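You operate a simulated robot arm through the tools that you are given. There is no shell and no other tool.

You are at the controls of a simulated robot arm. One attempt, no reset.

JOB
Wind the length on the card on to the reel.
Fine: reset the counter first, brake off to wind, brake on again at the end.

It is judged by the outcome, as a careful person would: the job done as asked, and still so three seconds after it is handed in. It fails if anything else is knocked over, pushed out of place, dropped, spilled or broken.

ROBOT AND FRAMES
A 6-joint arm with a two-finger parallel gripper, fixed in place. Base frame: the origin is at the foot of the arm, x ahead of it, y to its left, z up. Readings come in m, rad, newtons and seconds.
With the tool pointing down near the work surface it reaches from about 0.34 to 0.86 m from the base axis. Its first joint turns from -2.007 to 2.007 rad. Payload 3.43 kg.
The tool frame sits at the grasp point between the pads (the TCP): z along the fingers, y along the line on which they close. The tips reach 0.034 m beyond it. Largest opening 0.128 m; finger width 0.024, thickness 0.012; the body of the gripper, 0.048 by 0.13 m, starts 0.096 m behind the TCP.
Orientation is told as [roll, pitch, yaw] about the base's x, y, z axes, in that order, counted from this pose: with the fingers straight down and closing along the base's y, the tool's x points along the base's -x, its y along +y and its z along -z.

CONTROLS
- The arm moves only by the tool apply_moves. Its argument "deltas" is a list of rows, each a list of 7 numbers: the shift along the tool's x, y, z in units of 20 mm (1.0 is 20 mm), then the turn, a rotation vector about the tool's x, y, z in units of 6 degrees (1.0 is 6 degrees), then the opening in per cent of the stroke, from 0 (shut) to 100 (fully open). In form: [[dx, dy, dz, ax, ay, az, gripper], ...]. A call has 1 to 20 rows; each row shifts and turns the commanded pose from where the row before left it, along the tool's axes as they then stand. A call with a number of a shift or a turn outside -1 to 1 is refused whole. Each row takes 0.2 s and may step no farther than 0.05 m and 0.15 rad from the row before; otherwise, or with a gripper value out of range, the whole call is refused. A pose out of reach is approached as far as the arm can. The call stops where the force on the tool passes 90 N (or 10 N more than at its start, if that is more) or the arm is blocked; 0.2 s more then pass. The fingers move at their own pace (about 0.108 m/s each) and stop on an object; they squeeze with about 33 N. The grip force told is the motor's: it shows also when the fingers shut on nothing. Time passes only in rows, and 0.2 s behind the last, so rows that do not move let the fingers close. It gives the time, the measured TCP pose, the force on the tool (base axes), the opening and the grip force at its end, in the units of the frame above (readings bear some noise), with the torque about the TCP (base axes, N m) and any sound that the robot's microphone picked up.
- Cameras (640 x 400 px; columns grow to the right, rows downward): "scene" is fixed at [0.2249, 0.658, 1.5313]; the picture's right is [-0.86, -0.50, 0.00], its down [-0.20, 0.35, -0.92] and it looks along [0.46, -0.79, -0.40] (base axes); focal length 341 px, centre (320, 200). "wrist" rides on the gripper at [0.076, -0.011, -0.16] in the tool frame; the picture's right is [0.15, 0.99, 0.00], its down [-0.88, 0.13, -0.46] and it looks along [-0.45, 0.07, 0.89] (tool axes); focal length 234 px, centre (320, 200). There is no depth. A picture from a camera that has moved, and an enlarged one, comes with that camera's place and axes in the base frame and with its lens. The place of the scene camera against the robot may be out by one fixed shift of up to 0.012 m in any direction.
- get_image(camera): a new picture of that camera. No time passes.
- move_column(by): slides the trunk up (or, below 0, down) by that many m; the arm rides with it, the base frame stays. It gives what a move gives, with no picture.
- close_up(camera, box): a new picture of the part [left, top, right, bottom] of that camera's present view, enlarged. No time passes.
- hand_in(): hands the job in; it is judged then, once.

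Nothing tells you positions but the pictures and the camera data. Unless the task says otherwise, let go and move clear before handing in.

The tools are called after "Call:" by a JSON object that holds its "name" and its "arguments". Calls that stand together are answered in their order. apply_moves: Moves the arm, as the interface text tells. Its arguments: {"type":"object","properties":{"deltas":{"type":"array","items":{"type":"array","items":{"type":"number"}}}},"required":["deltas"]} The other tools are called the same way: move_column (by) slides the trunk up or down; get_image (camera) takes a picture; close_up (camera, box) takes an enlarged picture of a part of a camera's view; hand_in () hands the job in.

At the start:

```text
time_s: 0.0
eef_pos: [0.4942, 0.0999, 1.3534]
tool_rot: [0.001, -0.001, 0.001]
ft_force: [0.7, 0.6, 0.7]
ft_torque: [0.03, 0.02, -0.01]
opening: 0.128
grasp_force: 0.0
trunk travel left (down, up): [-0.65, 0.14]
```

scene: 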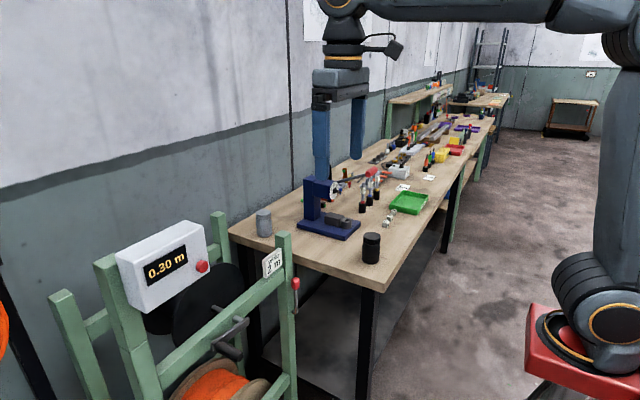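
wrist: 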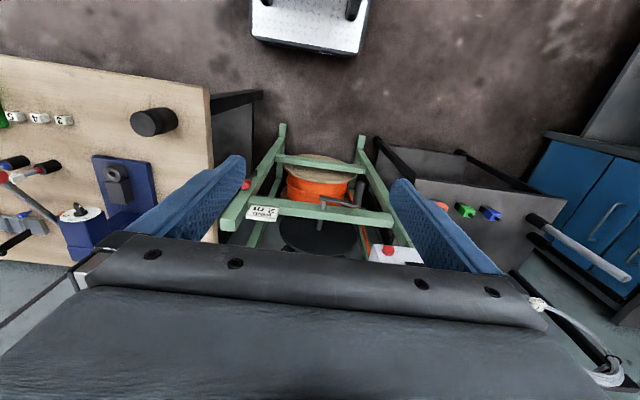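

I see a green reel stand with a counter box (0.30 m, red button), a crank, a card ("3 m"?) and a red lever that is probably the brake. I'll look closer at each first.

Call:
{"name": "close_up", "arguments": {"camera": "scene", "box": [40, 200, 320, 400]}}

Call:
{"name": "close_up", "arguments": {"camera": "scene", "box": [230, 225, 320, 315]}}

Call:
{"name": "close_up", "arguments": {"camera": "wrist", "box": [210, 110, 430, 270]}}

Call:
{"name": "close_up", "arguments": {"camera": "scene", "box": [100, 210, 220, 320]}}

```text
2.00 times, centred on (180, 300) of scene
camera zoom: at [0.2249, 0.658, 1.5313], right [-0.86, -0.5, 0.0], down [-0.2, 0.35, -0.92], along [0.46, -0.79, -0.4], focal length 683 px, centre (600, 0)
```

zoom: 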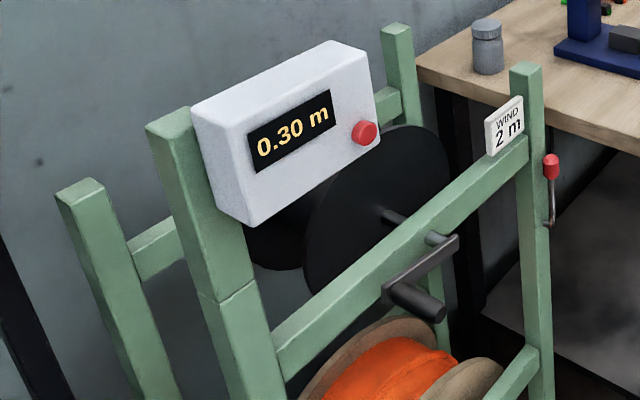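

```text
4.44 times, centred on (275, 270) of scene
camera zoom: at [0.2249, 0.658, 1.5313], right [-0.86, -0.5, 0.0], down [-0.2, 0.35, -0.92], along [0.46, -0.79, -0.4], focal length 1517 px, centre (520, -111)
```

zoom: 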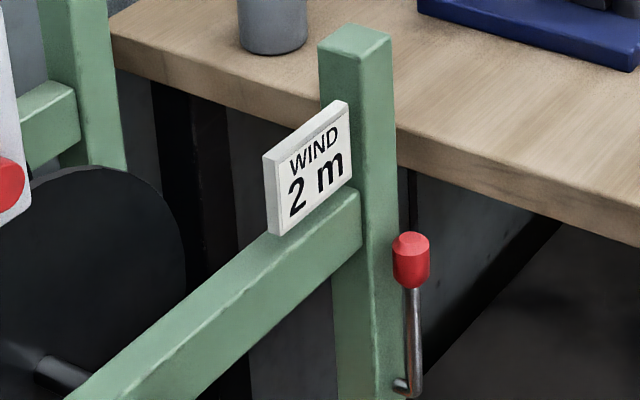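

```text
2.50 times, centred on (320, 190) of wrist
camera zoom: at [0.4188, 0.0888, 1.5141], right [-0.15, 0.99, 0.0], down [0.88, 0.13, 0.46], along [0.45, 0.07, -0.89], focal length 585 px, centre (320, 225)
```

zoom: 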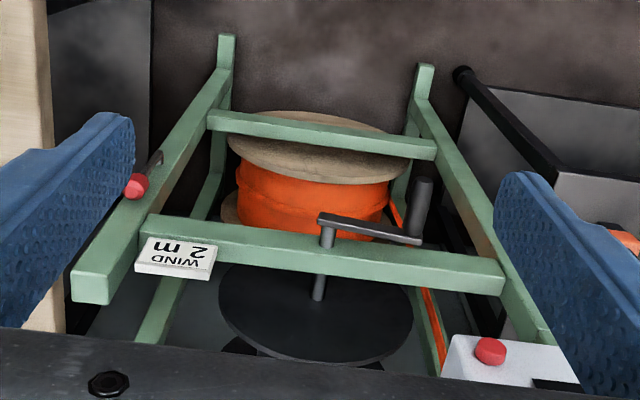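

```text
3.64 times, centred on (160, 265) of scene
camera zoom: at [0.2249, 0.658, 1.5313], right [-0.86, -0.5, 0.0], down [-0.2, 0.35, -0.92], along [0.46, -0.79, -0.4], focal length 1241 px, centre (902, -36)
```

zoom: 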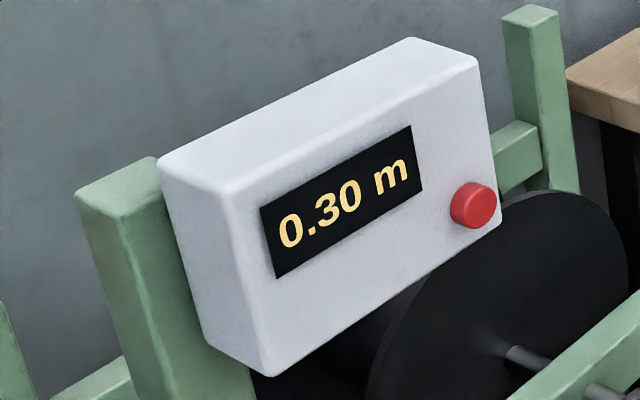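

The card reads "WIND 2 m" and the counter shows 0.30 m. I'll zoom in on the crank and on the lever, to work out positions and the brake's state.

Call:
{"name": "close_up", "arguments": {"camera": "scene", "box": [190, 290, 290, 390]}}

Call:
{"name": "close_up", "arguments": {"camera": "scene", "box": [270, 260, 330, 400]}}

Call:
{"name": "close_up", "arguments": {"camera": "wrist", "box": [300, 150, 400, 240]}}

Call:
{"name": "close_up", "arguments": {"camera": "wrist", "box": [220, 120, 300, 240]}}

Call:
{"name": "close_up", "arguments": {"camera": "wrist", "box": [360, 220, 440, 280]}}

```text
4.00 times, centred on (240, 340) of scene
camera zoom: at [0.2249, 0.658, 1.5313], right [-0.86, -0.5, 0.0], down [-0.2, 0.35, -0.92], along [0.46, -0.79, -0.4], focal length 1365 px, centre (640, -360)
```

zoom: 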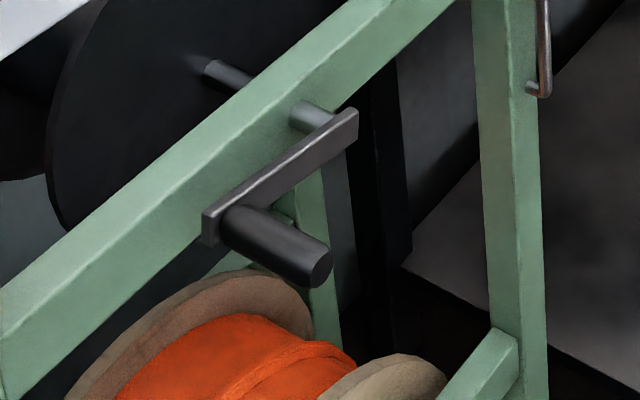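

```text
2.86 times, centred on (300, 330) of scene
camera zoom: at [0.2249, 0.658, 1.5313], right [-0.86, -0.5, 0.0], down [-0.2, 0.35, -0.92], along [0.46, -0.79, -0.4], focal length 975 px, centre (377, -171)
```

zoom: 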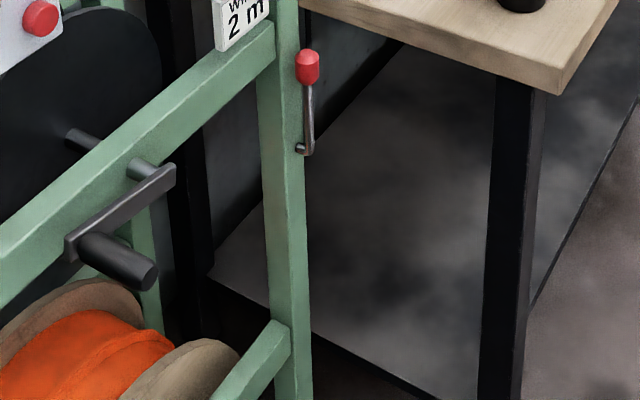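

```text
4.44 times, centred on (350, 195) of wrist
camera zoom: at [0.4188, 0.0888, 1.5141], right [-0.15, 0.99, 0.0], down [0.88, 0.13, 0.46], along [0.45, 0.07, -0.89], focal length 1041 px, centre (187, 222)
```

zoom: 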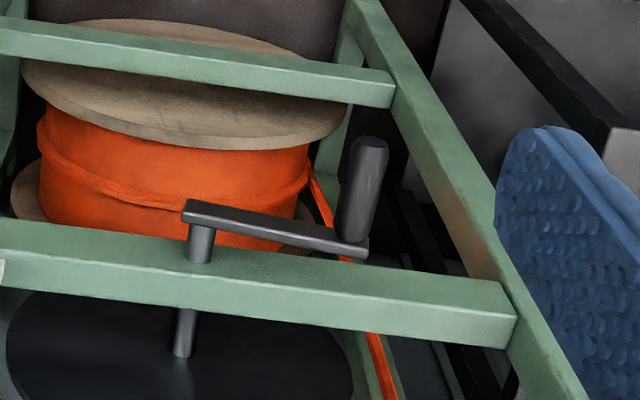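

```text
3.33 times, centred on (260, 180) of wrist
camera zoom: at [0.4188, 0.0888, 1.5141], right [-0.15, 0.99, 0.0], down [0.88, 0.13, 0.46], along [0.45, 0.07, -0.89], focal length 781 px, centre (520, 267)
```

zoom: 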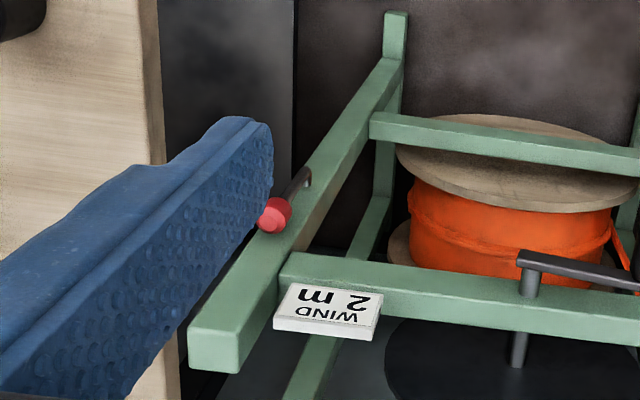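

```text
6.67 times, centred on (400, 250) of wrist
camera zoom: at [0.4188, 0.0888, 1.5141], right [-0.15, 0.99, 0.0], down [0.88, 0.13, 0.46], along [0.45, 0.07, -0.89], focal length 1561 px, centre (-213, -133)
```

zoom: 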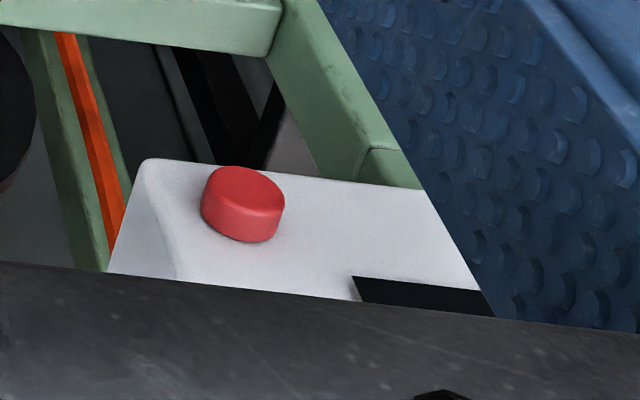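

The crank handle points toward the robot at about (0.67–0.74, 0.25, 0.87), with its axis near y≈0.15, z≈0.85. The reset button is near (0.72, 0.28, 1.12) and the brake knob near (0.76, -0.11, 0.80). I'll turn the tool half round about its own axis, so that the wrist camera ends up above the gripper once the tool is horizontal.

Call:
{"name": "apply_moves", "arguments": {"deltas": [[0, 0, 0, 0, 0, 1, 100], [0, 0, 0, 0, 0, 1, 100], [0, 0, 0, 0, 0, 1, 100], [0, 0, 0, 0, 0, 1, 100], [0, 0, 0, 0, 0, 1, 100], [0, 0, 0, 0, 0, 1, 100], [0, 0, 0, 0, 0, 1, 100], [0, 0, 0, 0, 0, 1, 100], [0, 0, 0, 0, 0, 1, 100], [0, 0, 0, 0, 0, 1, 100], [0, 0, 0, 0, 0, 1, 100], [0, 0, 0, 0, 0, 1, 100], [0, 0, 0, 0, 0, 1, 100], [0, 0, 0, 0, 0, 1, 100], [0, 0, 0, 0, 0, 1, 100]]}}

```text
time_s: 3.2
eef_pos: [0.4943, 0.1007, 1.3528]
tool_rot: [0.001, 0.0, -1.572]
ft_force: [0.2, -0.7, 0.4]
ft_torque: [-0.01, 0.03, 0.01]
opening: 0.1282
grasp_force: 0.0
trunk travel left (down, up): [-0.65, 0.14]
```

The turn works and nothing was touched. I'll finish the half turn and look.

Call:
{"name": "apply_moves", "arguments": {"deltas": [[0, 0, 0, 0, 0, 1, 100], [0, 0, 0, 0, 0, 1, 100], [0, 0, 0, 0, 0, 1, 100], [0, 0, 0, 0, 0, 1, 100], [0, 0, 0, 0, 0, 1, 100], [0, 0, 0, 0, 0, 1, 100], [0, 0, 0, 0, 0, 1, 100], [0, 0, 0, 0, 0, 1, 100], [0, 0, 0, 0, 0, 1, 100], [0, 0, 0, 0, 0, 1, 100], [0, 0, 0, 0, 0, 1, 100], [0, 0, 0, 0, 0, 1, 100], [0, 0, 0, 0, 0, 1, 100], [0, 0, 0, 0, 0, 1, 100], [0, 0, 0, 0, 0, 1, 100]]}}

Call:
{"name": "get_image", "arguments": {"camera": "wrist"}}

Call:
{"name": "get_image", "arguments": {"camera": "scene"}}

```text
time_s: 6.4
eef_pos: [0.4999, -0.0445, 1.3495]
tool_rot: [-0.015, 0.005, -3.115]
ft_force: [0.1, 1.0, -0.9]
ft_torque: [-0.07, -0.02, 0.0]
opening: 0.1282
grasp_force: 0.1
out of reach, approached as far as the arm can: row 12, 13, 14, 15
trunk travel left (down, up): [-0.65, 0.14]
```

```text
taken
camera wrist: at [0.5742, -0.0337, 1.51], right [0.17, -0.98, -0.01], down [-0.88, -0.16, 0.45], along [-0.45, -0.07, -0.89], focal length 234 px, centre (320, 200)
```

wrist: 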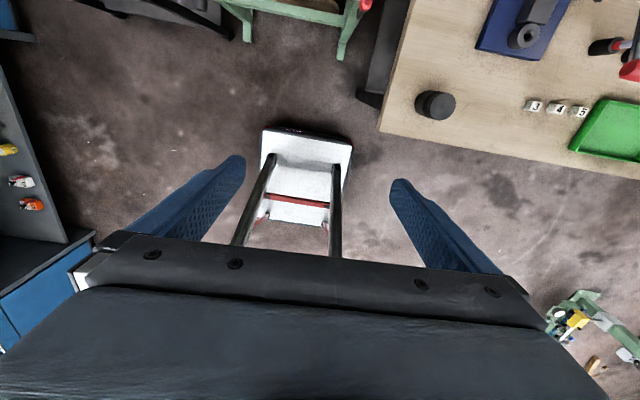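

```text
taken
```

scene: 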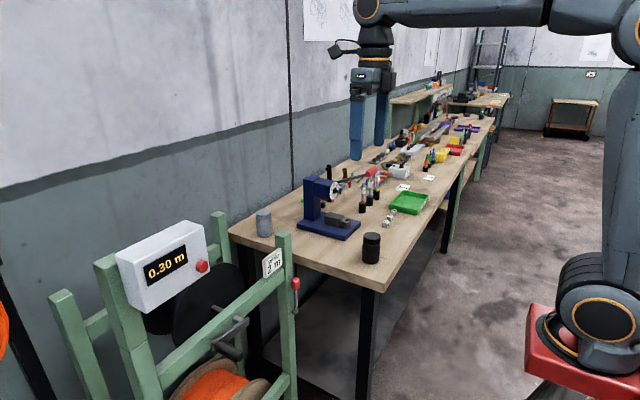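

The last joint reaches its limit just short of the half turn. A quarter turn is well within range, with the tool's x toward base +y, so I'll go back to that.

Call:
{"name": "apply_moves", "arguments": {"deltas": [[0, 0, 0, 0, 0, -1, 100], [0, 0, 0, 0, 0, -1, 100], [0, 0, 0, 0, 0, -1, 100], [0, 0, 0, 0, 0, -1, 100], [0, 0, 0, 0, 0, -1, 100], [0, 0, 0, 0, 0, -1, 100], [0, 0, 0, 0, 0, -1, 100], [0, 0, 0, 0, 0, -1, 100], [0, 0, 0, 0, 0, -1, 100], [0, 0, 0, 0, 0, -1, 100], [0, 0, 0, 0, 0, -1, 100], [0, 0, 0, 0, 0, -1, 100], [0, 0, 0, 0, 0, -1, 100], [0, 0, 0, 0, 0, -1, 100], [0, 0, 0, 0, 0, -1, 100]]}}

Call:
{"name": "get_image", "arguments": {"camera": "wrist"}}

```text
time_s: 9.6
eef_pos: [0.4994, -0.0444, 1.35]
tool_rot: [0.002, 0.0, -1.568]
ft_force: [-0.2, 0.7, 0.3]
ft_torque: [0.0, -0.01, -0.03]
opening: 0.128
grasp_force: 0.2
trunk travel left (down, up): [-0.65, 0.14]
```

```text
taken
camera wrist: at [0.4877, 0.0303, 1.5098], right [0.99, 0.15, 0.0], down [0.13, -0.88, 0.46], along [0.07, -0.45, -0.89], focal length 234 px, centre (320, 200)
```

wrist: 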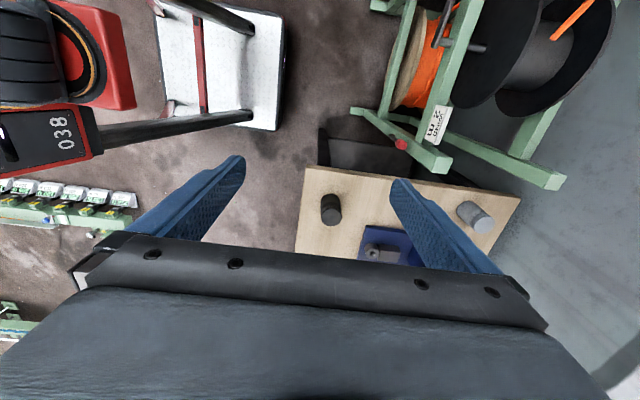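

The tool is at a quarter turn (tool x = base +y, tool y = base +x). Next I'll pitch it forward to horizontal, moving toward +y as I go.

Call:
{"name": "apply_moves", "arguments": {"deltas": [[0.5, 0, 0, -1, 0, 0, 100], [0.5, 0, 0, -1, 0, 0, 100], [0.5, 0, 0, -1, 0, 0, 100], [0.5, 0, 0, -1, 0, 0, 100], [0.5, 0, 0, -1, 0, 0, 100], [0.5, 0, 0, -1, 0, 0, 100], [0.5, 0, 0, -1, 0, 0, 100], [0.5, 0, 0, -1, 0, 0, 100], [0.5, 0, 0, -1, 0, 0, 100], [0.5, 0, 0, -1, 0, 0, 100], [0.5, 0, 0, -1, 0, 0, 100], [0.5, 0, 0, -1, 0, 0, 100], [0.5, 0, 0, -1, 0, 0, 100], [0.5, 0, 0, -1, 0, 0, 100], [0.5, 0, 0, -1, 0, 0, 100]]}}

Call:
{"name": "get_image", "arguments": {"camera": "wrist"}}

Call:
{"name": "get_image", "arguments": {"camera": "scene"}}

```text
time_s: 12.8
eef_pos: [0.5829, 0.1165, 1.3704]
tool_rot: [1.214, 0.032, -1.432]
ft_force: [-1.0, 0.1, -0.6]
ft_torque: [0.01, 0.01, 0.0]
opening: 0.1281
grasp_force: 0.0
out of reach, approached as far as the arm can: row 6, 7, 8, 9, 10, 11, 12, 13, 14, 15
trunk travel left (down, up): [-0.65, 0.14]
```

```text
taken
camera wrist: at [0.4206, 0.1679, 1.4188], right [0.33, 0.16, 0.93], down [-0.25, -0.93, 0.25], along [0.91, -0.32, -0.26], focal length 234 px, centre (320, 200)
```

wrist: 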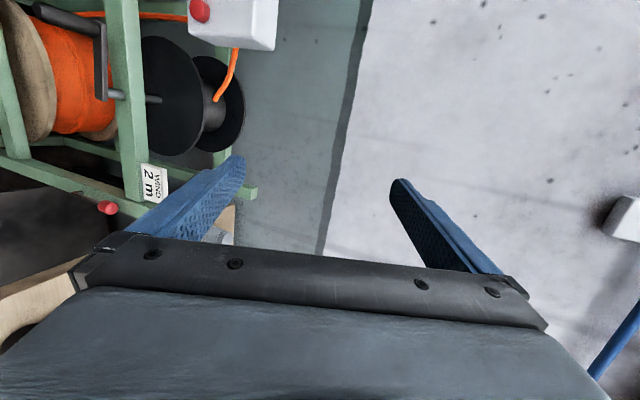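

```text
taken
```

scene: 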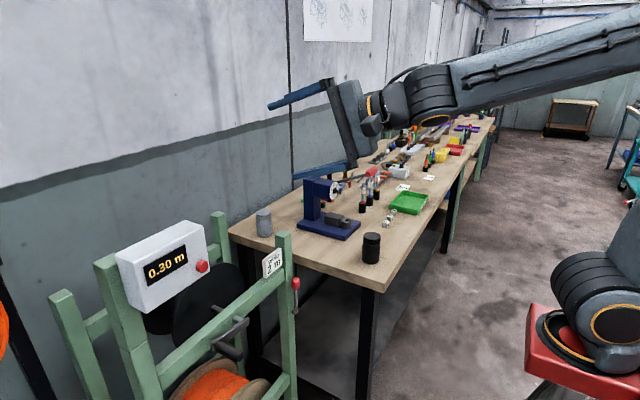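

The tool is about 70° of the way to horizontal. The wrist can't come closer to the base at this height, so I'll move forward slightly while finishing the pitch and squaring the yaw, all in free air above the stand.

Call:
{"name": "apply_moves", "arguments": {"deltas": [[0, 0, 0.7, 0, 0, 0, 100], [0, 0, 0.7, -0.69, -0.25, 0.09, 100], [0, 0, 0.7, -0.69, -0.25, 0.09, 100], [0, 0, 0.5, -0.69, -0.25, 0.09, 100], [0, 0, 0, -0.69, -0.25, 0.09, 100], [0, 0, 0, -0.69, -0.25, 0.09, 100]]}}

Call:
{"name": "get_image", "arguments": {"camera": "wrist"}}

```text
time_s: 14.2
eef_pos: [0.61, 0.0994, 1.491]
tool_rot: [1.395, 0.04, -1.464]
ft_force: [0.2, -0.9, -0.1]
ft_torque: [-0.01, -0.03, 0.02]
opening: 0.1277
grasp_force: 0.1
out of reach, approached as far as the arm can: row 1, 2, 3, 4, 5, 6
trunk travel left (down, up): [-0.65, 0.14]
```

```text
taken
camera wrist: at [0.4435, 0.158, 1.5107], right [0.16, 0.13, 0.98], down [-0.33, -0.93, 0.17], along [0.93, -0.35, -0.11], focal length 234 px, centre (320, 200)
```

wrist: 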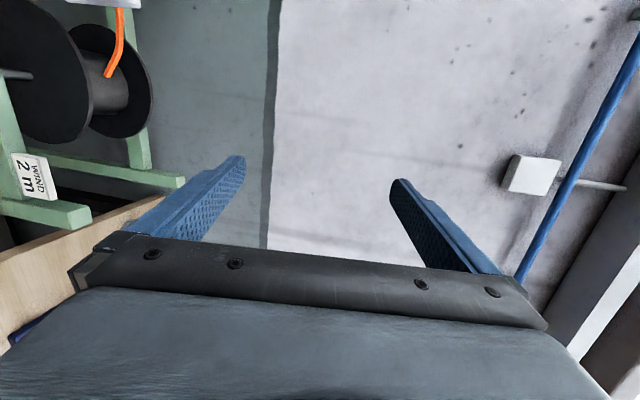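

The arm reaches horizontal more easily when the wrist is higher relative to the shoulder. I'll lower the trunk so the same arm posture comes down to crank height; the TCP stays at x≈0.61, in front of the crank tip (x≈0.675).

Call:
{"name": "move_column", "arguments": {"by": -0.3}}

Call:
{"name": "get_image", "arguments": {"camera": "scene"}}

Call:
{"name": "get_image", "arguments": {"camera": "wrist"}}

```text
time_s: 17.2
eef_pos: [0.6913, 0.1013, 1.1893]
tool_rot: [1.395, 0.038, -1.464]
ft_force: [0.6, 0.3, -0.1]
ft_torque: [0.03, 0.01, 0.01]
opening: 0.1279
grasp_force: 0.1
trunk travel left (down, up): [-0.35, 0.44]
```

```text
taken
```

scene: 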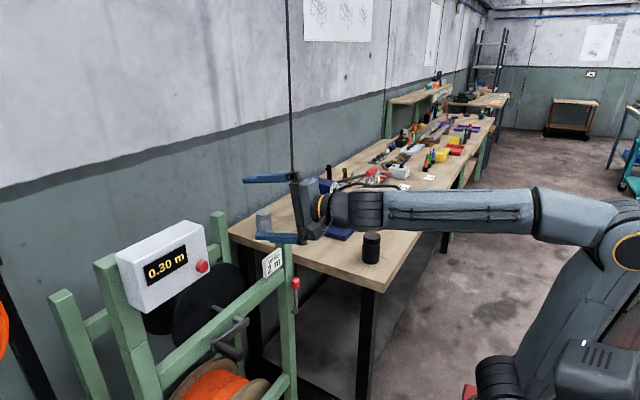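

```text
taken
camera wrist: at [0.5269, 0.1581, 1.2106], right [0.16, 0.13, 0.98], down [-0.33, -0.93, 0.17], along [0.93, -0.35, -0.11], focal length 234 px, centre (320, 200)
```

wrist: 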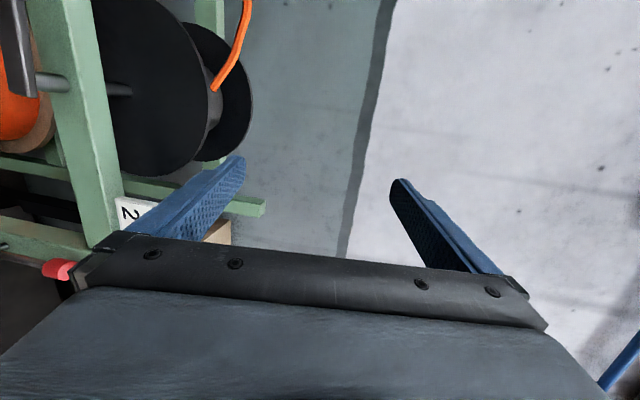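

The arm was still moving when I last read it, so the TCP is now at x=0.69, z=1.19. I'll back off and see how well it holds this orientation.

Call:
{"name": "apply_moves", "arguments": {"deltas": [[0, 0, -1, 0, 0, 0, 100], [0, 0, -1, 0, 0, 0, 100], [0, 0, -1, 0, 0, 0, 100], [0, 0, 0, 0, 0, 0, 100], [0, 0, 0, 0, 0, 0, 100]]}}

```text
time_s: 18.4
eef_pos: [0.6907, 0.1031, 1.1965]
tool_rot: [1.392, 0.038, -1.465]
ft_force: [0.5, 0.7, -0.4]
ft_torque: [0.0, -0.02, 0.01]
opening: 0.128
grasp_force: 0.0
out of reach, approached as far as the arm can: row 1, 2, 3
trunk travel left (down, up): [-0.35, 0.44]
```

Pulling back is blocked in this near-straight wrist pose. A tilt of about 55° from vertical with the fingers closing along base y suits the handle better: the pads stay parallel to its axis. I'll pitch back down, retract, then undo the quarter turn.

Call:
{"name": "apply_moves", "arguments": {"deltas": [[0, 0, 0, 0.85, 0, 0, 100], [0, 0, 0, 0.85, 0, 0, 100], [0, 0, 0, 0.85, 0, 0, 100], [0, 0, 0, 0.85, 0, 0, 100], [0, 0, 0, 0.85, 0, 0, 100], [0, -0.57, -0.82, 0, 0, 0, 100], [0, -0.57, -0.82, 0, 0, 0, 100], [0, -0.57, -0.82, 0, 0, 0, 100], [0, -0.57, -0.82, 0, 0, 0, 100], [0, -0.57, -0.82, 0, 0, 0, 100], [0, 0, 0, 0, 0, 0, 100]]}}

```text
time_s: 20.8
eef_pos: [0.635, 0.0999, 1.202]
tool_rot: [0.948, 0.038, -1.465]
ft_force: [1.2, 0.0, 0.1]
ft_torque: [0.03, -0.03, -0.03]
opening: 0.128
grasp_force: 0.2
out of reach, approached as far as the arm can: row 8, 9, 10
trunk travel left (down, up): [-0.35, 0.44]
```

The arm is now tilted about 54°, at x=0.635. I'll turn about the tool axis by -90° so that the fingers close along base y.

Call:
{"name": "apply_moves", "arguments": {"deltas": [[0, 0, 0, 0, 0, -1, 100], [0, 0, 0, 0, 0, -1, 100], [0, 0, 0, 0, 0, -1, 100], [0, 0, 0, 0, 0, -1, 100], [0, 0, 0, 0, 0, -1, 100], [0, 0, 0, 0, 0, -1, 100], [0, 0, 0, 0, 0, -1, 100], [0, 0, 0, 0, 0, -1, 100], [0, 0, 0, 0, 0, -1, 100], [0, 0, 0, 0, 0, -1, 100], [0, 0, 0, 0, 0, -1, 100], [0, 0, 0, 0, 0, -1, 100], [0, 0, 0, 0, 0, -1, 100], [0, 0, 0, 0, 0, -1, 100], [0, 0, 0, 0, 0, -1, 100], [0, 0, 0, 0, 0, 0, 100]]}}

Call:
{"name": "get_image", "arguments": {"camera": "wrist"}}

Call:
{"name": "get_image", "arguments": {"camera": "scene"}}

```text
time_s: 24.2
eef_pos: [0.6342, 0.1002, 1.2021]
tool_rot: [0.061, -0.948, 0.055]
ft_force: [-0.4, -0.5, 0.6]
ft_torque: [-0.01, -0.01, -0.01]
opening: 0.1279
grasp_force: 0.0
trunk travel left (down, up): [-0.35, 0.44]
```

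```text
taken
camera wrist: at [0.4636, 0.0689, 1.2345], right [-0.19, 0.98, -0.08], down [0.13, 0.11, 0.99], along [0.97, 0.18, -0.15], focal length 234 px, centre (320, 200)
```

wrist: 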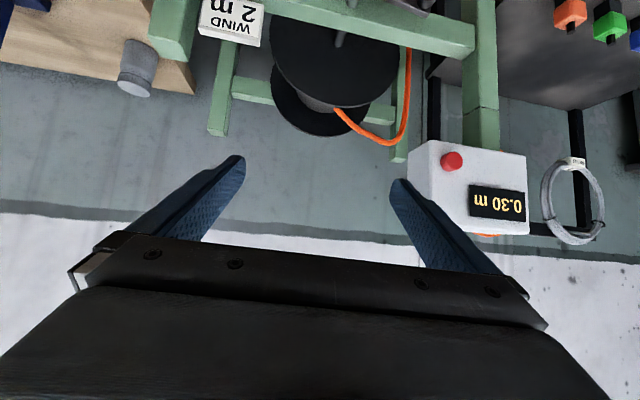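

```text
taken
```

scene: 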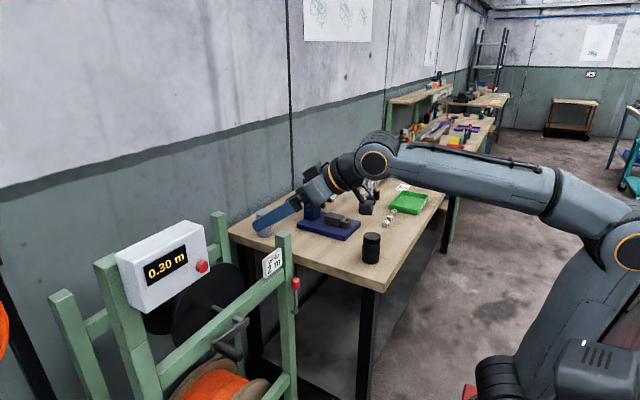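

The wrist camera now looks straight ahead (picture upside down) and shows the counter. I'll trim the small rotation error, shut the fingers, and look closely at the box from here.

Call:
{"name": "apply_moves", "arguments": {"deltas": [[0, 0, 0, 1, 0, 0.31, 50], [0, 0, 0, 0, 0, 0, 0], [0, 0, 0, 0, 0, 0, 0], [0, 0, 0, 0, 0, 0, 0]]}}

Call:
{"name": "close_up", "arguments": {"camera": "wrist", "box": [390, 110, 550, 240]}}

Call:
{"name": "get_image", "arguments": {"camera": "wrist"}}

```text
time_s: 25.2
eef_pos: [0.6352, 0.0998, 1.2029]
tool_rot: [0.004, -0.946, -0.001]
ft_force: [0.2, -0.8, -0.9]
ft_torque: [0.01, -0.02, -0.04]
opening: 0.0
grasp_force: 32.9
trunk travel left (down, up): [-0.35, 0.44]
```

```text
3.08 times, centred on (470, 175) of wrist
camera zoom: at [0.4613, 0.0881, 1.2351], right [-0.09, 0.99, -0.12], down [0.14, 0.13, 0.98], along [0.99, 0.07, -0.15], focal length 720 px, centre (-142, 277)
```

zoom: 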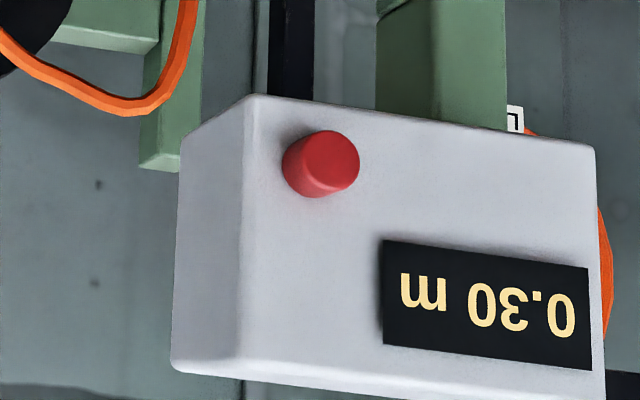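

```text
taken
camera wrist: at [0.4613, 0.0881, 1.2351], right [-0.09, 0.99, -0.12], down [0.14, 0.13, 0.98], along [0.99, 0.07, -0.15], focal length 234 px, centre (320, 200)
```

wrist: 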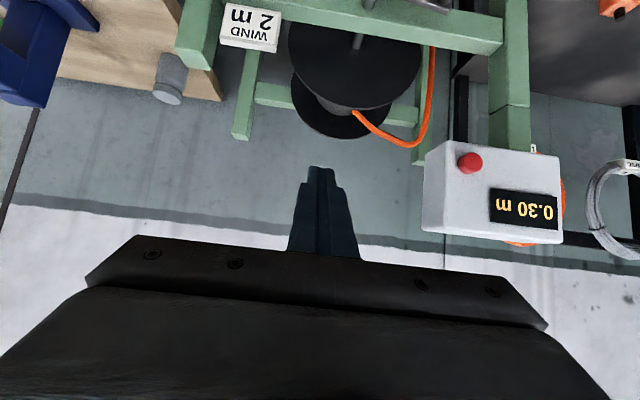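

The fingers are shut and pointing 54° from vertical. From two wrist views the button's face is at about (0.703, 0.275, 1.131). I'll move in front of it, about 3 cm short.

Call:
{"name": "apply_moves", "arguments": {"deltas": [[0.251, 0.876, 0.181, 0, 0, 0, 0], [0.251, 0.876, 0.181, 0, 0, 0, 0], [0.251, 0.876, 0.181, 0, 0, 0, 0], [0.251, 0.876, 0.181, 0, 0, 0, 0], [0.251, 0.876, 0.181, 0, 0, 0, 0], [0.251, 0.876, 0.181, 0, 0, 0, 0], [0.251, 0.876, 0.181, 0, 0, 0, 0], [0.251, 0.876, 0.181, 0, 0, 0, 0], [0.251, 0.876, 0.181, 0, 0, 0, 0], [0.251, 0.876, 0.181, 0, 0, 0, 0], [0, 0, 0, 0, 0, 0, 0], [0, 0, 0, 0, 0, 0, 0]]}}

Call:
{"name": "get_image", "arguments": {"camera": "wrist"}}

Call:
{"name": "close_up", "arguments": {"camera": "scene", "box": [100, 180, 300, 320]}}

```text
time_s: 27.8
eef_pos: [0.6355, 0.2757, 1.1414]
tool_rot: [0.005, -0.945, -0.002]
ft_force: [0.1, 0.3, -0.9]
ft_torque: [0.0, 0.01, 0.0]
opening: 0.0
grasp_force: 33.1
trunk travel left (down, up): [-0.35, 0.44]
```

```text
taken
camera wrist: at [0.4606, 0.2634, 1.1742], right [-0.09, 0.99, -0.12], down [0.14, 0.13, 0.98], along [0.99, 0.07, -0.15], focal length 234 px, centre (320, 200)
```

wrist: 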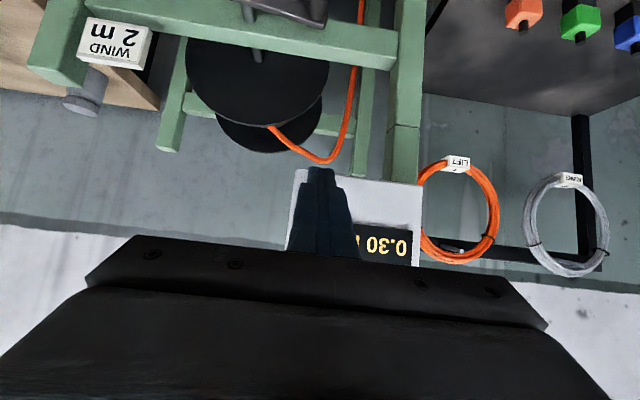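

```text
2.86 times, centred on (200, 250) of scene
camera zoom: at [0.2249, 0.658, 1.5313], right [-0.86, -0.5, 0.0], down [-0.2, 0.35, -0.92], along [0.46, -0.79, -0.4], focal length 975 px, centre (663, 57)
```

zoom: 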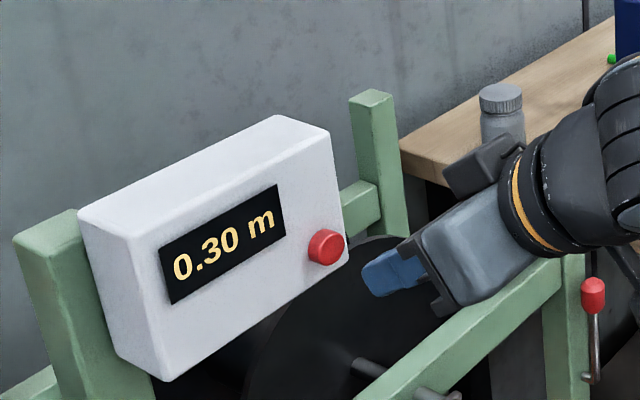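

The tip is in line with the button, perhaps a few mm low. I'll raise it 4 mm and advance 20 mm.

Call:
{"name": "apply_moves", "arguments": {"deltas": [[-0.162, 0, -0.117, 0, 0, 0, 0], [-0.29, 0, 0.405, 0, 0, 0, 0], [-0.29, 0, 0.405, 0, 0, 0, 0], [0, 0, 0, 0, 0, 0, 0], [0, 0, 0, 0, 0, 0, 0]]}}

Call:
{"name": "close_up", "arguments": {"camera": "scene", "box": [150, 210, 270, 300]}}

Call:
{"name": "close_up", "arguments": {"camera": "wrist", "box": [260, 140, 440, 270]}}

```text
time_s: 29.0
eef_pos: [0.6546, 0.2753, 1.1447]
tool_rot: [0.006, -0.945, -0.003]
ft_force: [-0.9, 0.4, 0.0]
ft_torque: [0.01, 0.0, 0.03]
opening: 0.0
grasp_force: 33.5
trunk travel left (down, up): [-0.35, 0.44]
```

```text
4.44 times, centred on (210, 255) of scene
camera zoom: at [0.2249, 0.658, 1.5313], right [-0.86, -0.5, 0.0], down [-0.2, 0.35, -0.92], along [0.46, -0.79, -0.4], focal length 1517 px, centre (809, -44)
```

zoom: 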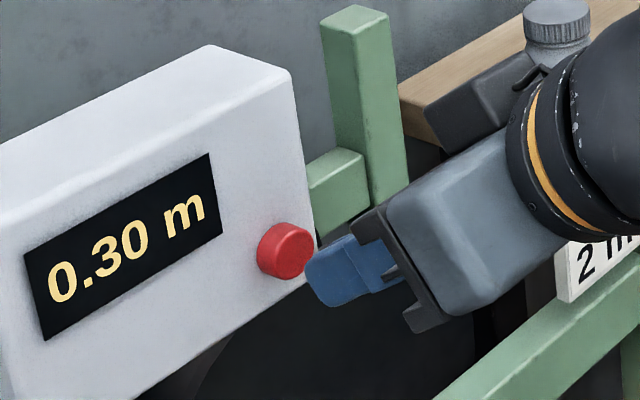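

```text
3.08 times, centred on (350, 205) of wrist
camera zoom: at [0.4809, 0.2637, 1.1783], right [-0.09, 0.99, -0.12], down [0.14, 0.13, 0.98], along [0.99, 0.07, -0.15], focal length 720 px, centre (228, 185)
```

zoom: 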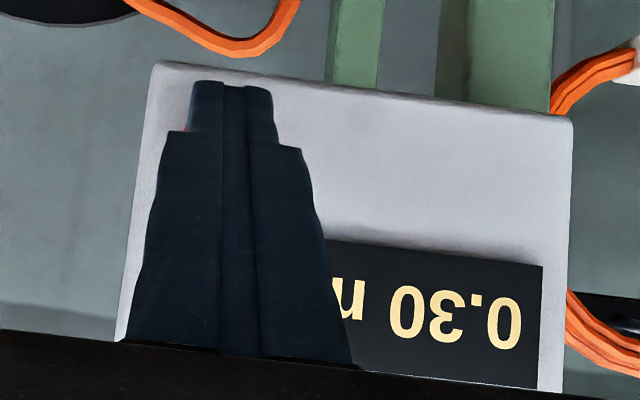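

The tip is just short of the button and slightly low and to the left of it. I'll nudge up and toward -y by 3 mm each, then press forward in small steps.

Call:
{"name": "apply_moves", "arguments": {"deltas": [[-0.122, -0.15, -0.088, 0, 0, 0, 0], [-0.117, 0, 0.162, 0, 0, 0, 0], [-0.117, 0, 0.162, 0, 0, 0, 0], [-0.117, 0, 0.162, 0, 0, 0, 0], [0, 0, 0, 0, 0, 0, 0]]}}

Call:
{"name": "close_up", "arguments": {"camera": "scene", "box": [150, 210, 270, 300]}}

```text
time_s: 30.2
eef_pos: [0.6658, 0.2721, 1.148]
tool_rot: [0.005, -0.946, -0.003]
ft_force: [0.0, 0.8, 0.1]
ft_torque: [0.0, -0.03, -0.01]
opening: 0.0
grasp_force: 32.9
trunk travel left (down, up): [-0.35, 0.44]
```

```text
4.44 times, centred on (210, 255) of scene
camera zoom: at [0.2249, 0.658, 1.5313], right [-0.86, -0.5, 0.0], down [-0.2, 0.35, -0.92], along [0.46, -0.79, -0.4], focal length 1517 px, centre (809, -44)
```

zoom: 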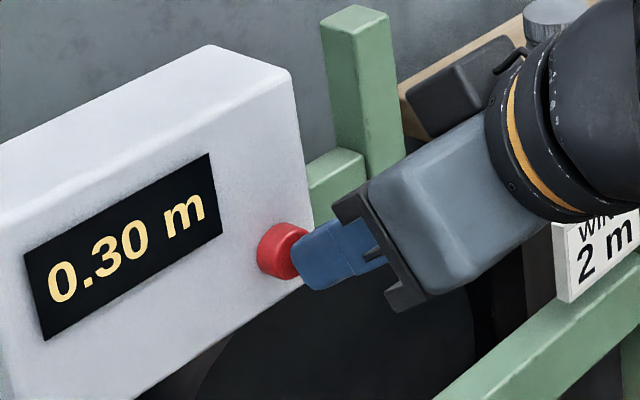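

The tip is about to touch the button face. I'll keep pressing in 3 mm steps.

Call:
{"name": "apply_moves", "arguments": {"deltas": [[-0.088, 0, 0.122, 0, 0, 0, 0], [-0.088, 0, 0.122, 0, 0, 0, 0], [0, 0, 0, 0, 0, 0, 0]]}}

Call:
{"name": "close_up", "arguments": {"camera": "scene", "box": [150, 210, 270, 300]}}

```text
time_s: 31.0
eef_pos: [0.671, 0.2724, 1.149]
tool_rot: [0.005, -0.945, -0.001]
ft_force: [-1.3, -0.7, -0.2]
ft_torque: [0.01, 0.01, 0.04]
opening: 0.0
grasp_force: 32.9
trunk travel left (down, up): [-0.35, 0.44]
heard: click
```

```text
4.44 times, centred on (210, 255) of scene
camera zoom: at [0.2249, 0.658, 1.5313], right [-0.86, -0.5, 0.0], down [-0.2, 0.35, -0.92], along [0.46, -0.79, -0.4], focal length 1517 px, centre (809, -44)
```

zoom: 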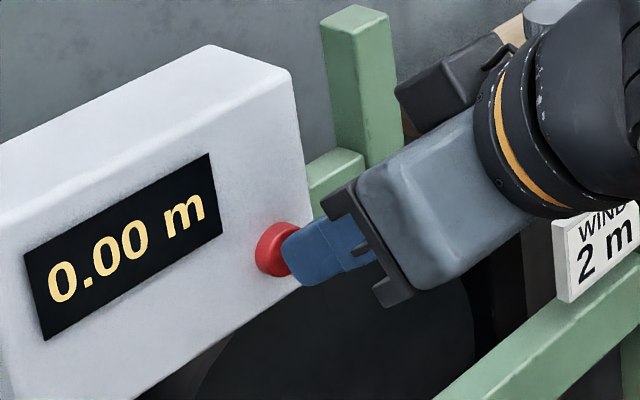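

The counter clicked to 0.00 m. I'll back straight off, move to the brake-lever side, and look at the lever.

Call:
{"name": "apply_moves", "arguments": {"deltas": [[0.53, 0, -0.73, 0, 0, 0, 0], [0.53, 0, -0.73, 0, 0, 0, 0], [0, -0.947, 0, 0, 0, 0, 0], [0, -0.947, 0, 0, 0, 0, 0], [0, -0.947, 0, 0, 0, 0, 0], [0, -0.947, 0, 0, 0, 0, 0], [0, -0.947, 0, 0, 0, 0, 0], [0, -0.947, 0, 0, 0, 0, 0], [0, -0.947, 0, 0, 0, 0, 0], [0, -0.947, 0, 0, 0, 0, 0], [0, -0.947, 0, 0, 0, 0, 0], [0, -0.947, 0, 0, 0, 0, 0], [0, -0.947, 0, 0, 0, 0, 0], [0, -0.947, 0, 0, 0, 0, 0], [0, -0.947, 0, 0, 0, 0, 0], [0, -0.947, 0, 0, 0, 0, 0], [0, -0.947, 0, 0, 0, 0, 0], [0, 0, 0, 0, 0, 0, 0]]}}

Call:
{"name": "get_image", "arguments": {"camera": "wrist"}}

Call:
{"name": "get_image", "arguments": {"camera": "scene"}}

```text
time_s: 34.8
eef_pos: [0.6541, -0.0073, 1.1487]
tool_rot: [0.006, -0.946, -0.003]
ft_force: [0.3, 0.0, -0.5]
ft_torque: [0.04, -0.02, -0.02]
opening: 0.0
grasp_force: 32.9
out of reach, approached as far as the arm can: row 12, 13, 14, 16
trunk travel left (down, up): [-0.35, 0.44]
```

```text
taken
camera wrist: at [0.4805, -0.0199, 1.1819], right [-0.09, 0.99, -0.12], down [0.14, 0.13, 0.98], along [0.99, 0.07, -0.15], focal length 234 px, centre (320, 200)
```

wrist: 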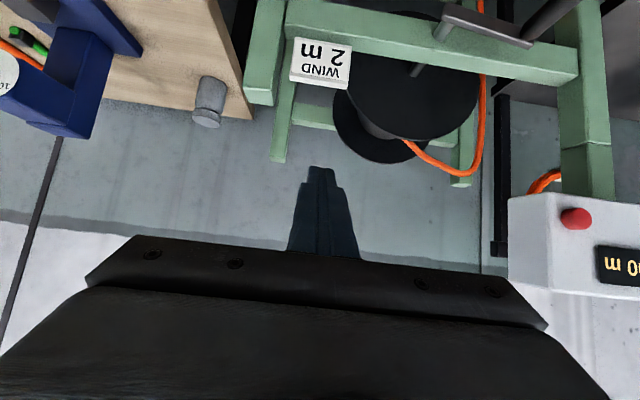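

```text
taken
```

scene: 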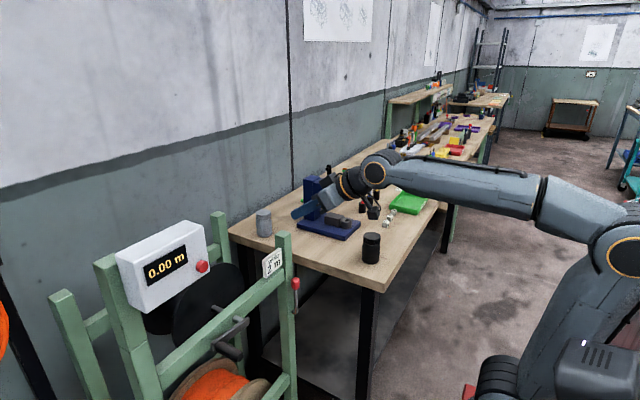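

Next I'll lower the trunk to bring the camera level with the lever. The tips stay at x≈0.69, in front of the beam (x≈0.76) and clear of the crank in y.

Call:
{"name": "move_column", "arguments": {"by": -0.2}}

Call:
{"name": "get_image", "arguments": {"camera": "wrist"}}

Call:
{"name": "get_image", "arguments": {"camera": "scene"}}

```text
time_s: 37.0
eef_pos: [0.71, -0.0077, 0.9493]
tool_rot: [0.007, -0.945, -0.001]
ft_force: [0.4, -0.4, 0.1]
ft_torque: [-0.01, 0.0, -0.02]
opening: 0.0
grasp_force: 32.6
trunk travel left (down, up): [-0.15, 0.64]
```

```text
taken
camera wrist: at [0.5359, -0.0199, 0.9825], right [-0.09, 0.99, -0.12], down [0.15, 0.13, 0.98], along [0.99, 0.07, -0.16], focal length 234 px, centre (320, 200)
```

wrist: 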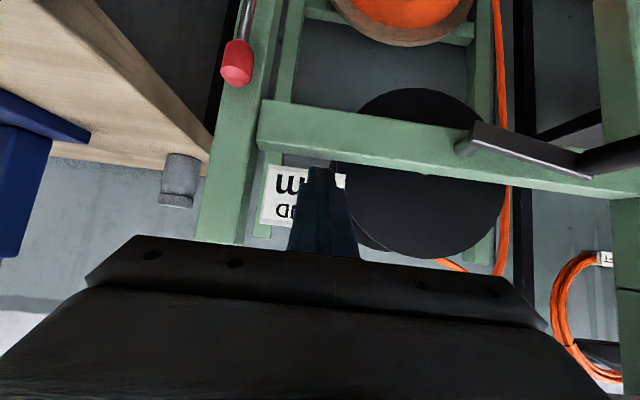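

```text
taken
```

scene: 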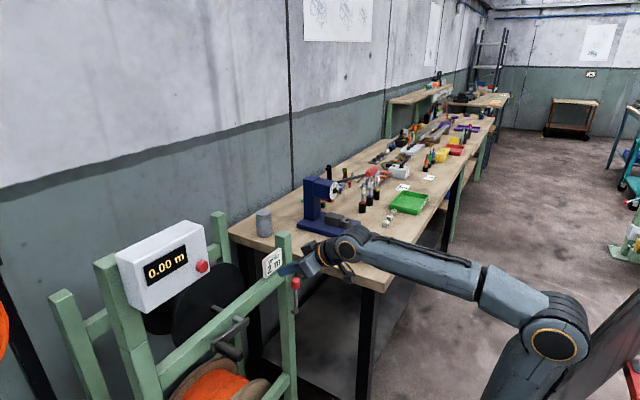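

Lowering the trunk also carried the arm about 56 mm forward, so the column is inclined. I'll allow for that from here on. Nothing was touched, and I'll now look closely at the lever and the crank.

Call:
{"name": "close_up", "arguments": {"camera": "wrist", "box": [190, 0, 330, 130]}}

Call:
{"name": "close_up", "arguments": {"camera": "scene", "box": [260, 230, 360, 330]}}

Call:
{"name": "close_up", "arguments": {"camera": "wrist", "box": [430, 80, 640, 220]}}

```text
3.08 times, centred on (260, 65) of wrist
camera zoom: at [0.5359, -0.0199, 0.9825], right [-0.09, 0.99, -0.12], down [0.15, 0.13, 0.98], along [0.99, 0.07, -0.16], focal length 720 px, centre (505, 615)
```

zoom: 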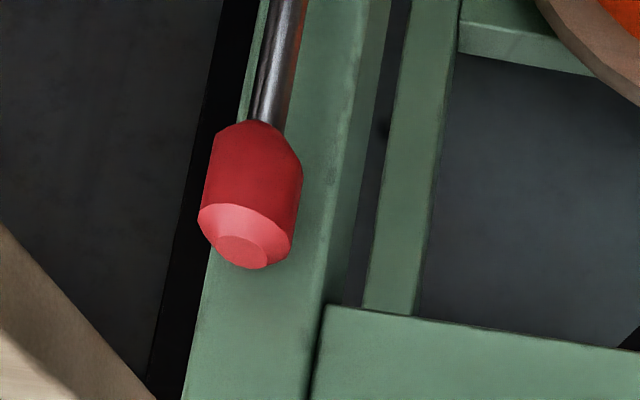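

```text
4.00 times, centred on (310, 280) of scene
camera zoom: at [0.2249, 0.658, 1.5313], right [-0.86, -0.5, 0.0], down [-0.2, 0.35, -0.92], along [0.46, -0.79, -0.4], focal length 1365 px, centre (360, -120)
```

zoom: 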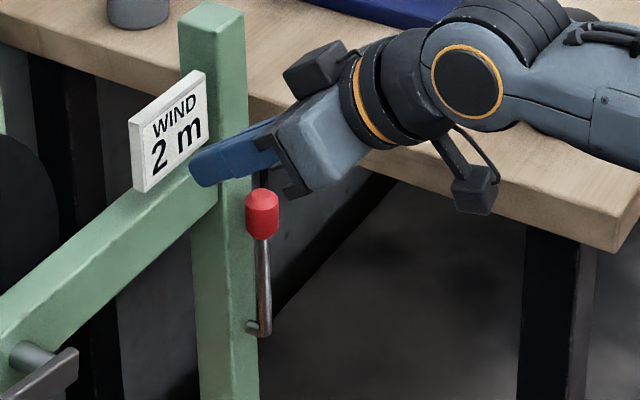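

```text
2.86 times, centred on (535, 150) of wrist
camera zoom: at [0.5359, -0.0199, 0.9825], right [-0.09, 0.99, -0.12], down [0.15, 0.13, 0.98], along [0.99, 0.07, -0.16], focal length 669 px, centre (-294, 343)
```

zoom: 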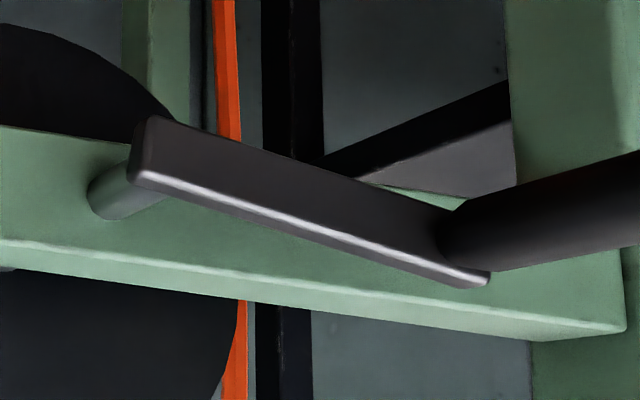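

The lever stands upright just in front of the right-hand post, pivoting at its foot, with the knob at about (0.749, -0.10, 0.825). I'll reduce the tilt to about 40° for more freedom and back off slightly.

Call:
{"name": "apply_moves", "arguments": {"deltas": [[0, 0, 0, 0, 0.78, 0, 0], [0, 0, 0, 0, 0.78, 0, 0], [0, 0, 0, 0, 0.78, 0, 0], [0.38, 0, -0.32, 0, 0, 0, 0], [0.38, 0, -0.32, 0, 0, 0, 0], [0.38, 0, -0.32, 0, 0, 0, 0], [0.38, 0, -0.32, 0, 0, 0, 0], [0, 0, 0, 0, 0, 0, 0], [0, 0, 0, 0, 0, 0, 0]]}}

Call:
{"name": "get_image", "arguments": {"camera": "wrist"}}

```text
time_s: 39.0
eef_pos: [0.6702, -0.0084, 0.9495]
tool_rot: [0.005, -0.7, 0.001]
ft_force: [-0.3, 0.9, 0.3]
ft_torque: [0.02, 0.0, 0.03]
opening: 0.0002
grasp_force: 32.9
trunk travel left (down, up): [-0.15, 0.64]
```

```text
taken
camera wrist: at [0.5094, -0.0202, 1.0232], right [-0.12, 0.99, -0.09], down [0.38, 0.13, 0.92], along [0.92, 0.07, -0.39], focal length 234 px, centre (320, 200)
```

wrist: 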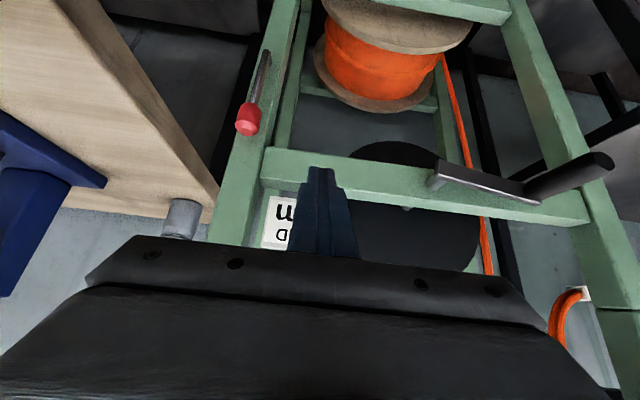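

Call:
{"name": "close_up", "arguments": {"camera": "wrist", "box": [200, 30, 320, 160]}}

Call:
{"name": "close_up", "arguments": {"camera": "wrist", "box": [410, 120, 630, 250]}}

```text
3.08 times, centred on (260, 95) of wrist
camera zoom: at [0.5094, -0.0202, 1.0232], right [-0.12, 0.99, -0.09], down [0.38, 0.13, 0.92], along [0.92, 0.07, -0.39], focal length 720 px, centre (505, 523)
```

zoom: 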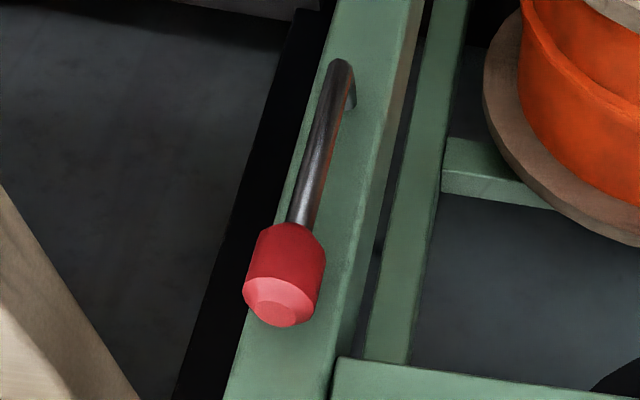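

```text
2.91 times, centred on (520, 185) of wrist
camera zoom: at [0.5094, -0.0202, 1.0232], right [-0.12, 0.99, -0.09], down [0.38, 0.13, 0.92], along [0.92, 0.07, -0.39], focal length 681 px, centre (-262, 244)
```

zoom: 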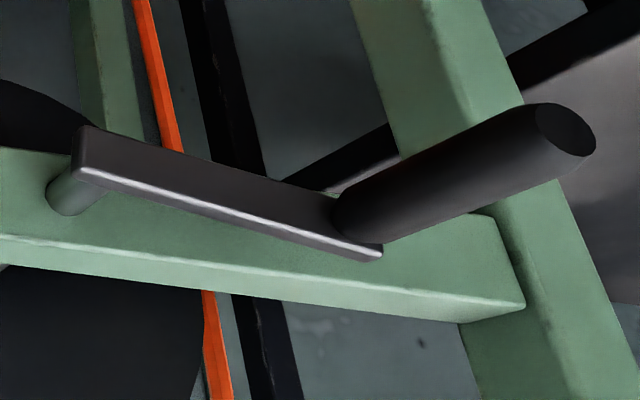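

From two wrist views, the lever pivots at about (0.749, -0.102, 0.70) with its knob at z≈0.826. The crank handle lies along x from 0.66 to 0.73 at y≈0.247, z≈0.884. I'll bring the closed fingertips down beside the knob on its +y side.

Call:
{"name": "apply_moves", "arguments": {"deltas": [[0.183, -0.3, 0.794, 0, 0, 0, 0], [0.183, -0.3, 0.794, 0, 0, 0, 0], [0.183, -0.3, 0.794, 0, 0, 0, 0], [0.183, -0.3, 0.794, 0, 0, 0, 0], [0.183, -0.3, 0.794, 0, 0, 0, 0], [0.183, -0.3, 0.794, 0, 0, 0, 0], [0.183, -0.3, 0.794, 0, 0, 0, 0], [0, 0, 0, 0, 0, 0, 0], [0, 0, 0, 0, 0, 0, 0]]}}

Call:
{"name": "get_image", "arguments": {"camera": "wrist"}}

Call:
{"name": "close_up", "arguments": {"camera": "scene", "box": [230, 220, 360, 330]}}

```text
time_s: 41.0
eef_pos: [0.721, -0.0503, 0.8468]
tool_rot: [0.006, -0.701, 0.001]
ft_force: [0.6, 0.4, 0.5]
ft_torque: [0.0, -0.02, -0.03]
opening: 0.0003
grasp_force: 33.1
trunk travel left (down, up): [-0.15, 0.64]
```

```text
taken
camera wrist: at [0.5606, -0.0619, 0.9215], right [-0.12, 0.99, -0.09], down [0.38, 0.13, 0.92], along [0.92, 0.07, -0.39], focal length 234 px, centre (320, 200)
```

wrist: 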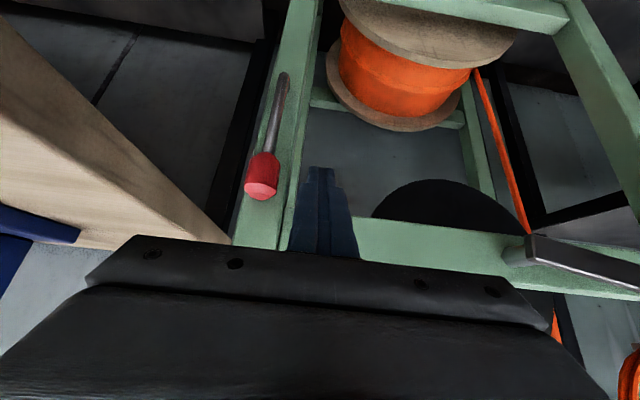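

```text
3.64 times, centred on (295, 275) of scene
camera zoom: at [0.2249, 0.658, 1.5313], right [-0.86, -0.5, 0.0], down [-0.2, 0.35, -0.92], along [0.46, -0.79, -0.4], focal length 1241 px, centre (411, -73)
```

zoom: 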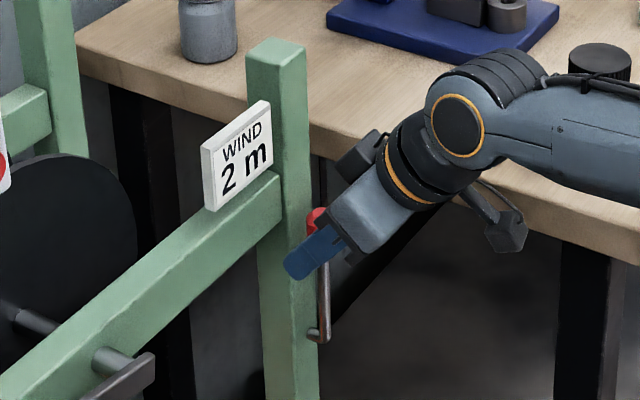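

The fingertips are beside the knob. I'll push gently toward -y in small steps, watching the force.

Call:
{"name": "apply_moves", "arguments": {"deltas": [[0, -0.4, 0, 0, 0, 0, 0], [0, -0.4, 0, 0, 0, 0, 0], [0, -0.4, 0, 0, 0, 0, 0], [0, -0.25, 0, 0, 0, 0, 0], [0, 0, 0, 0, 0, 0, 0]]}}

Call:
{"name": "get_image", "arguments": {"camera": "wrist"}}

```text
time_s: 42.2
eef_pos: [0.7222, -0.0773, 0.8469]
tool_rot: [0.007, -0.698, -0.001]
ft_force: [-2.6, 19.9, -1.7]
ft_torque: [0.28, 0.03, 0.48]
opening: 0.0001
grasp_force: 33.3
trunk travel left (down, up): [-0.15, 0.64]
```

```text
taken
camera wrist: at [0.5614, -0.0889, 0.9214], right [-0.12, 0.99, -0.09], down [0.38, 0.13, 0.92], along [0.92, 0.07, -0.39], focal length 234 px, centre (320, 200)
```

wrist: 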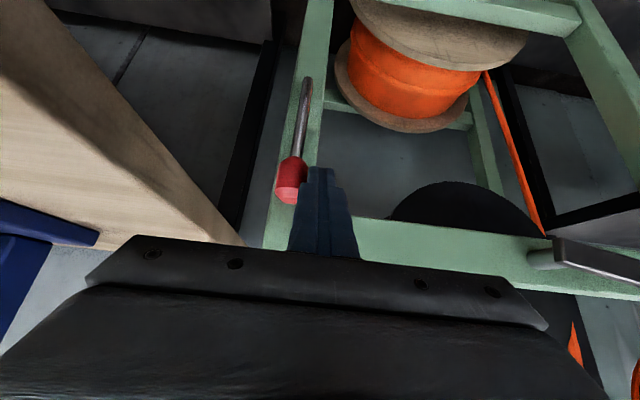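

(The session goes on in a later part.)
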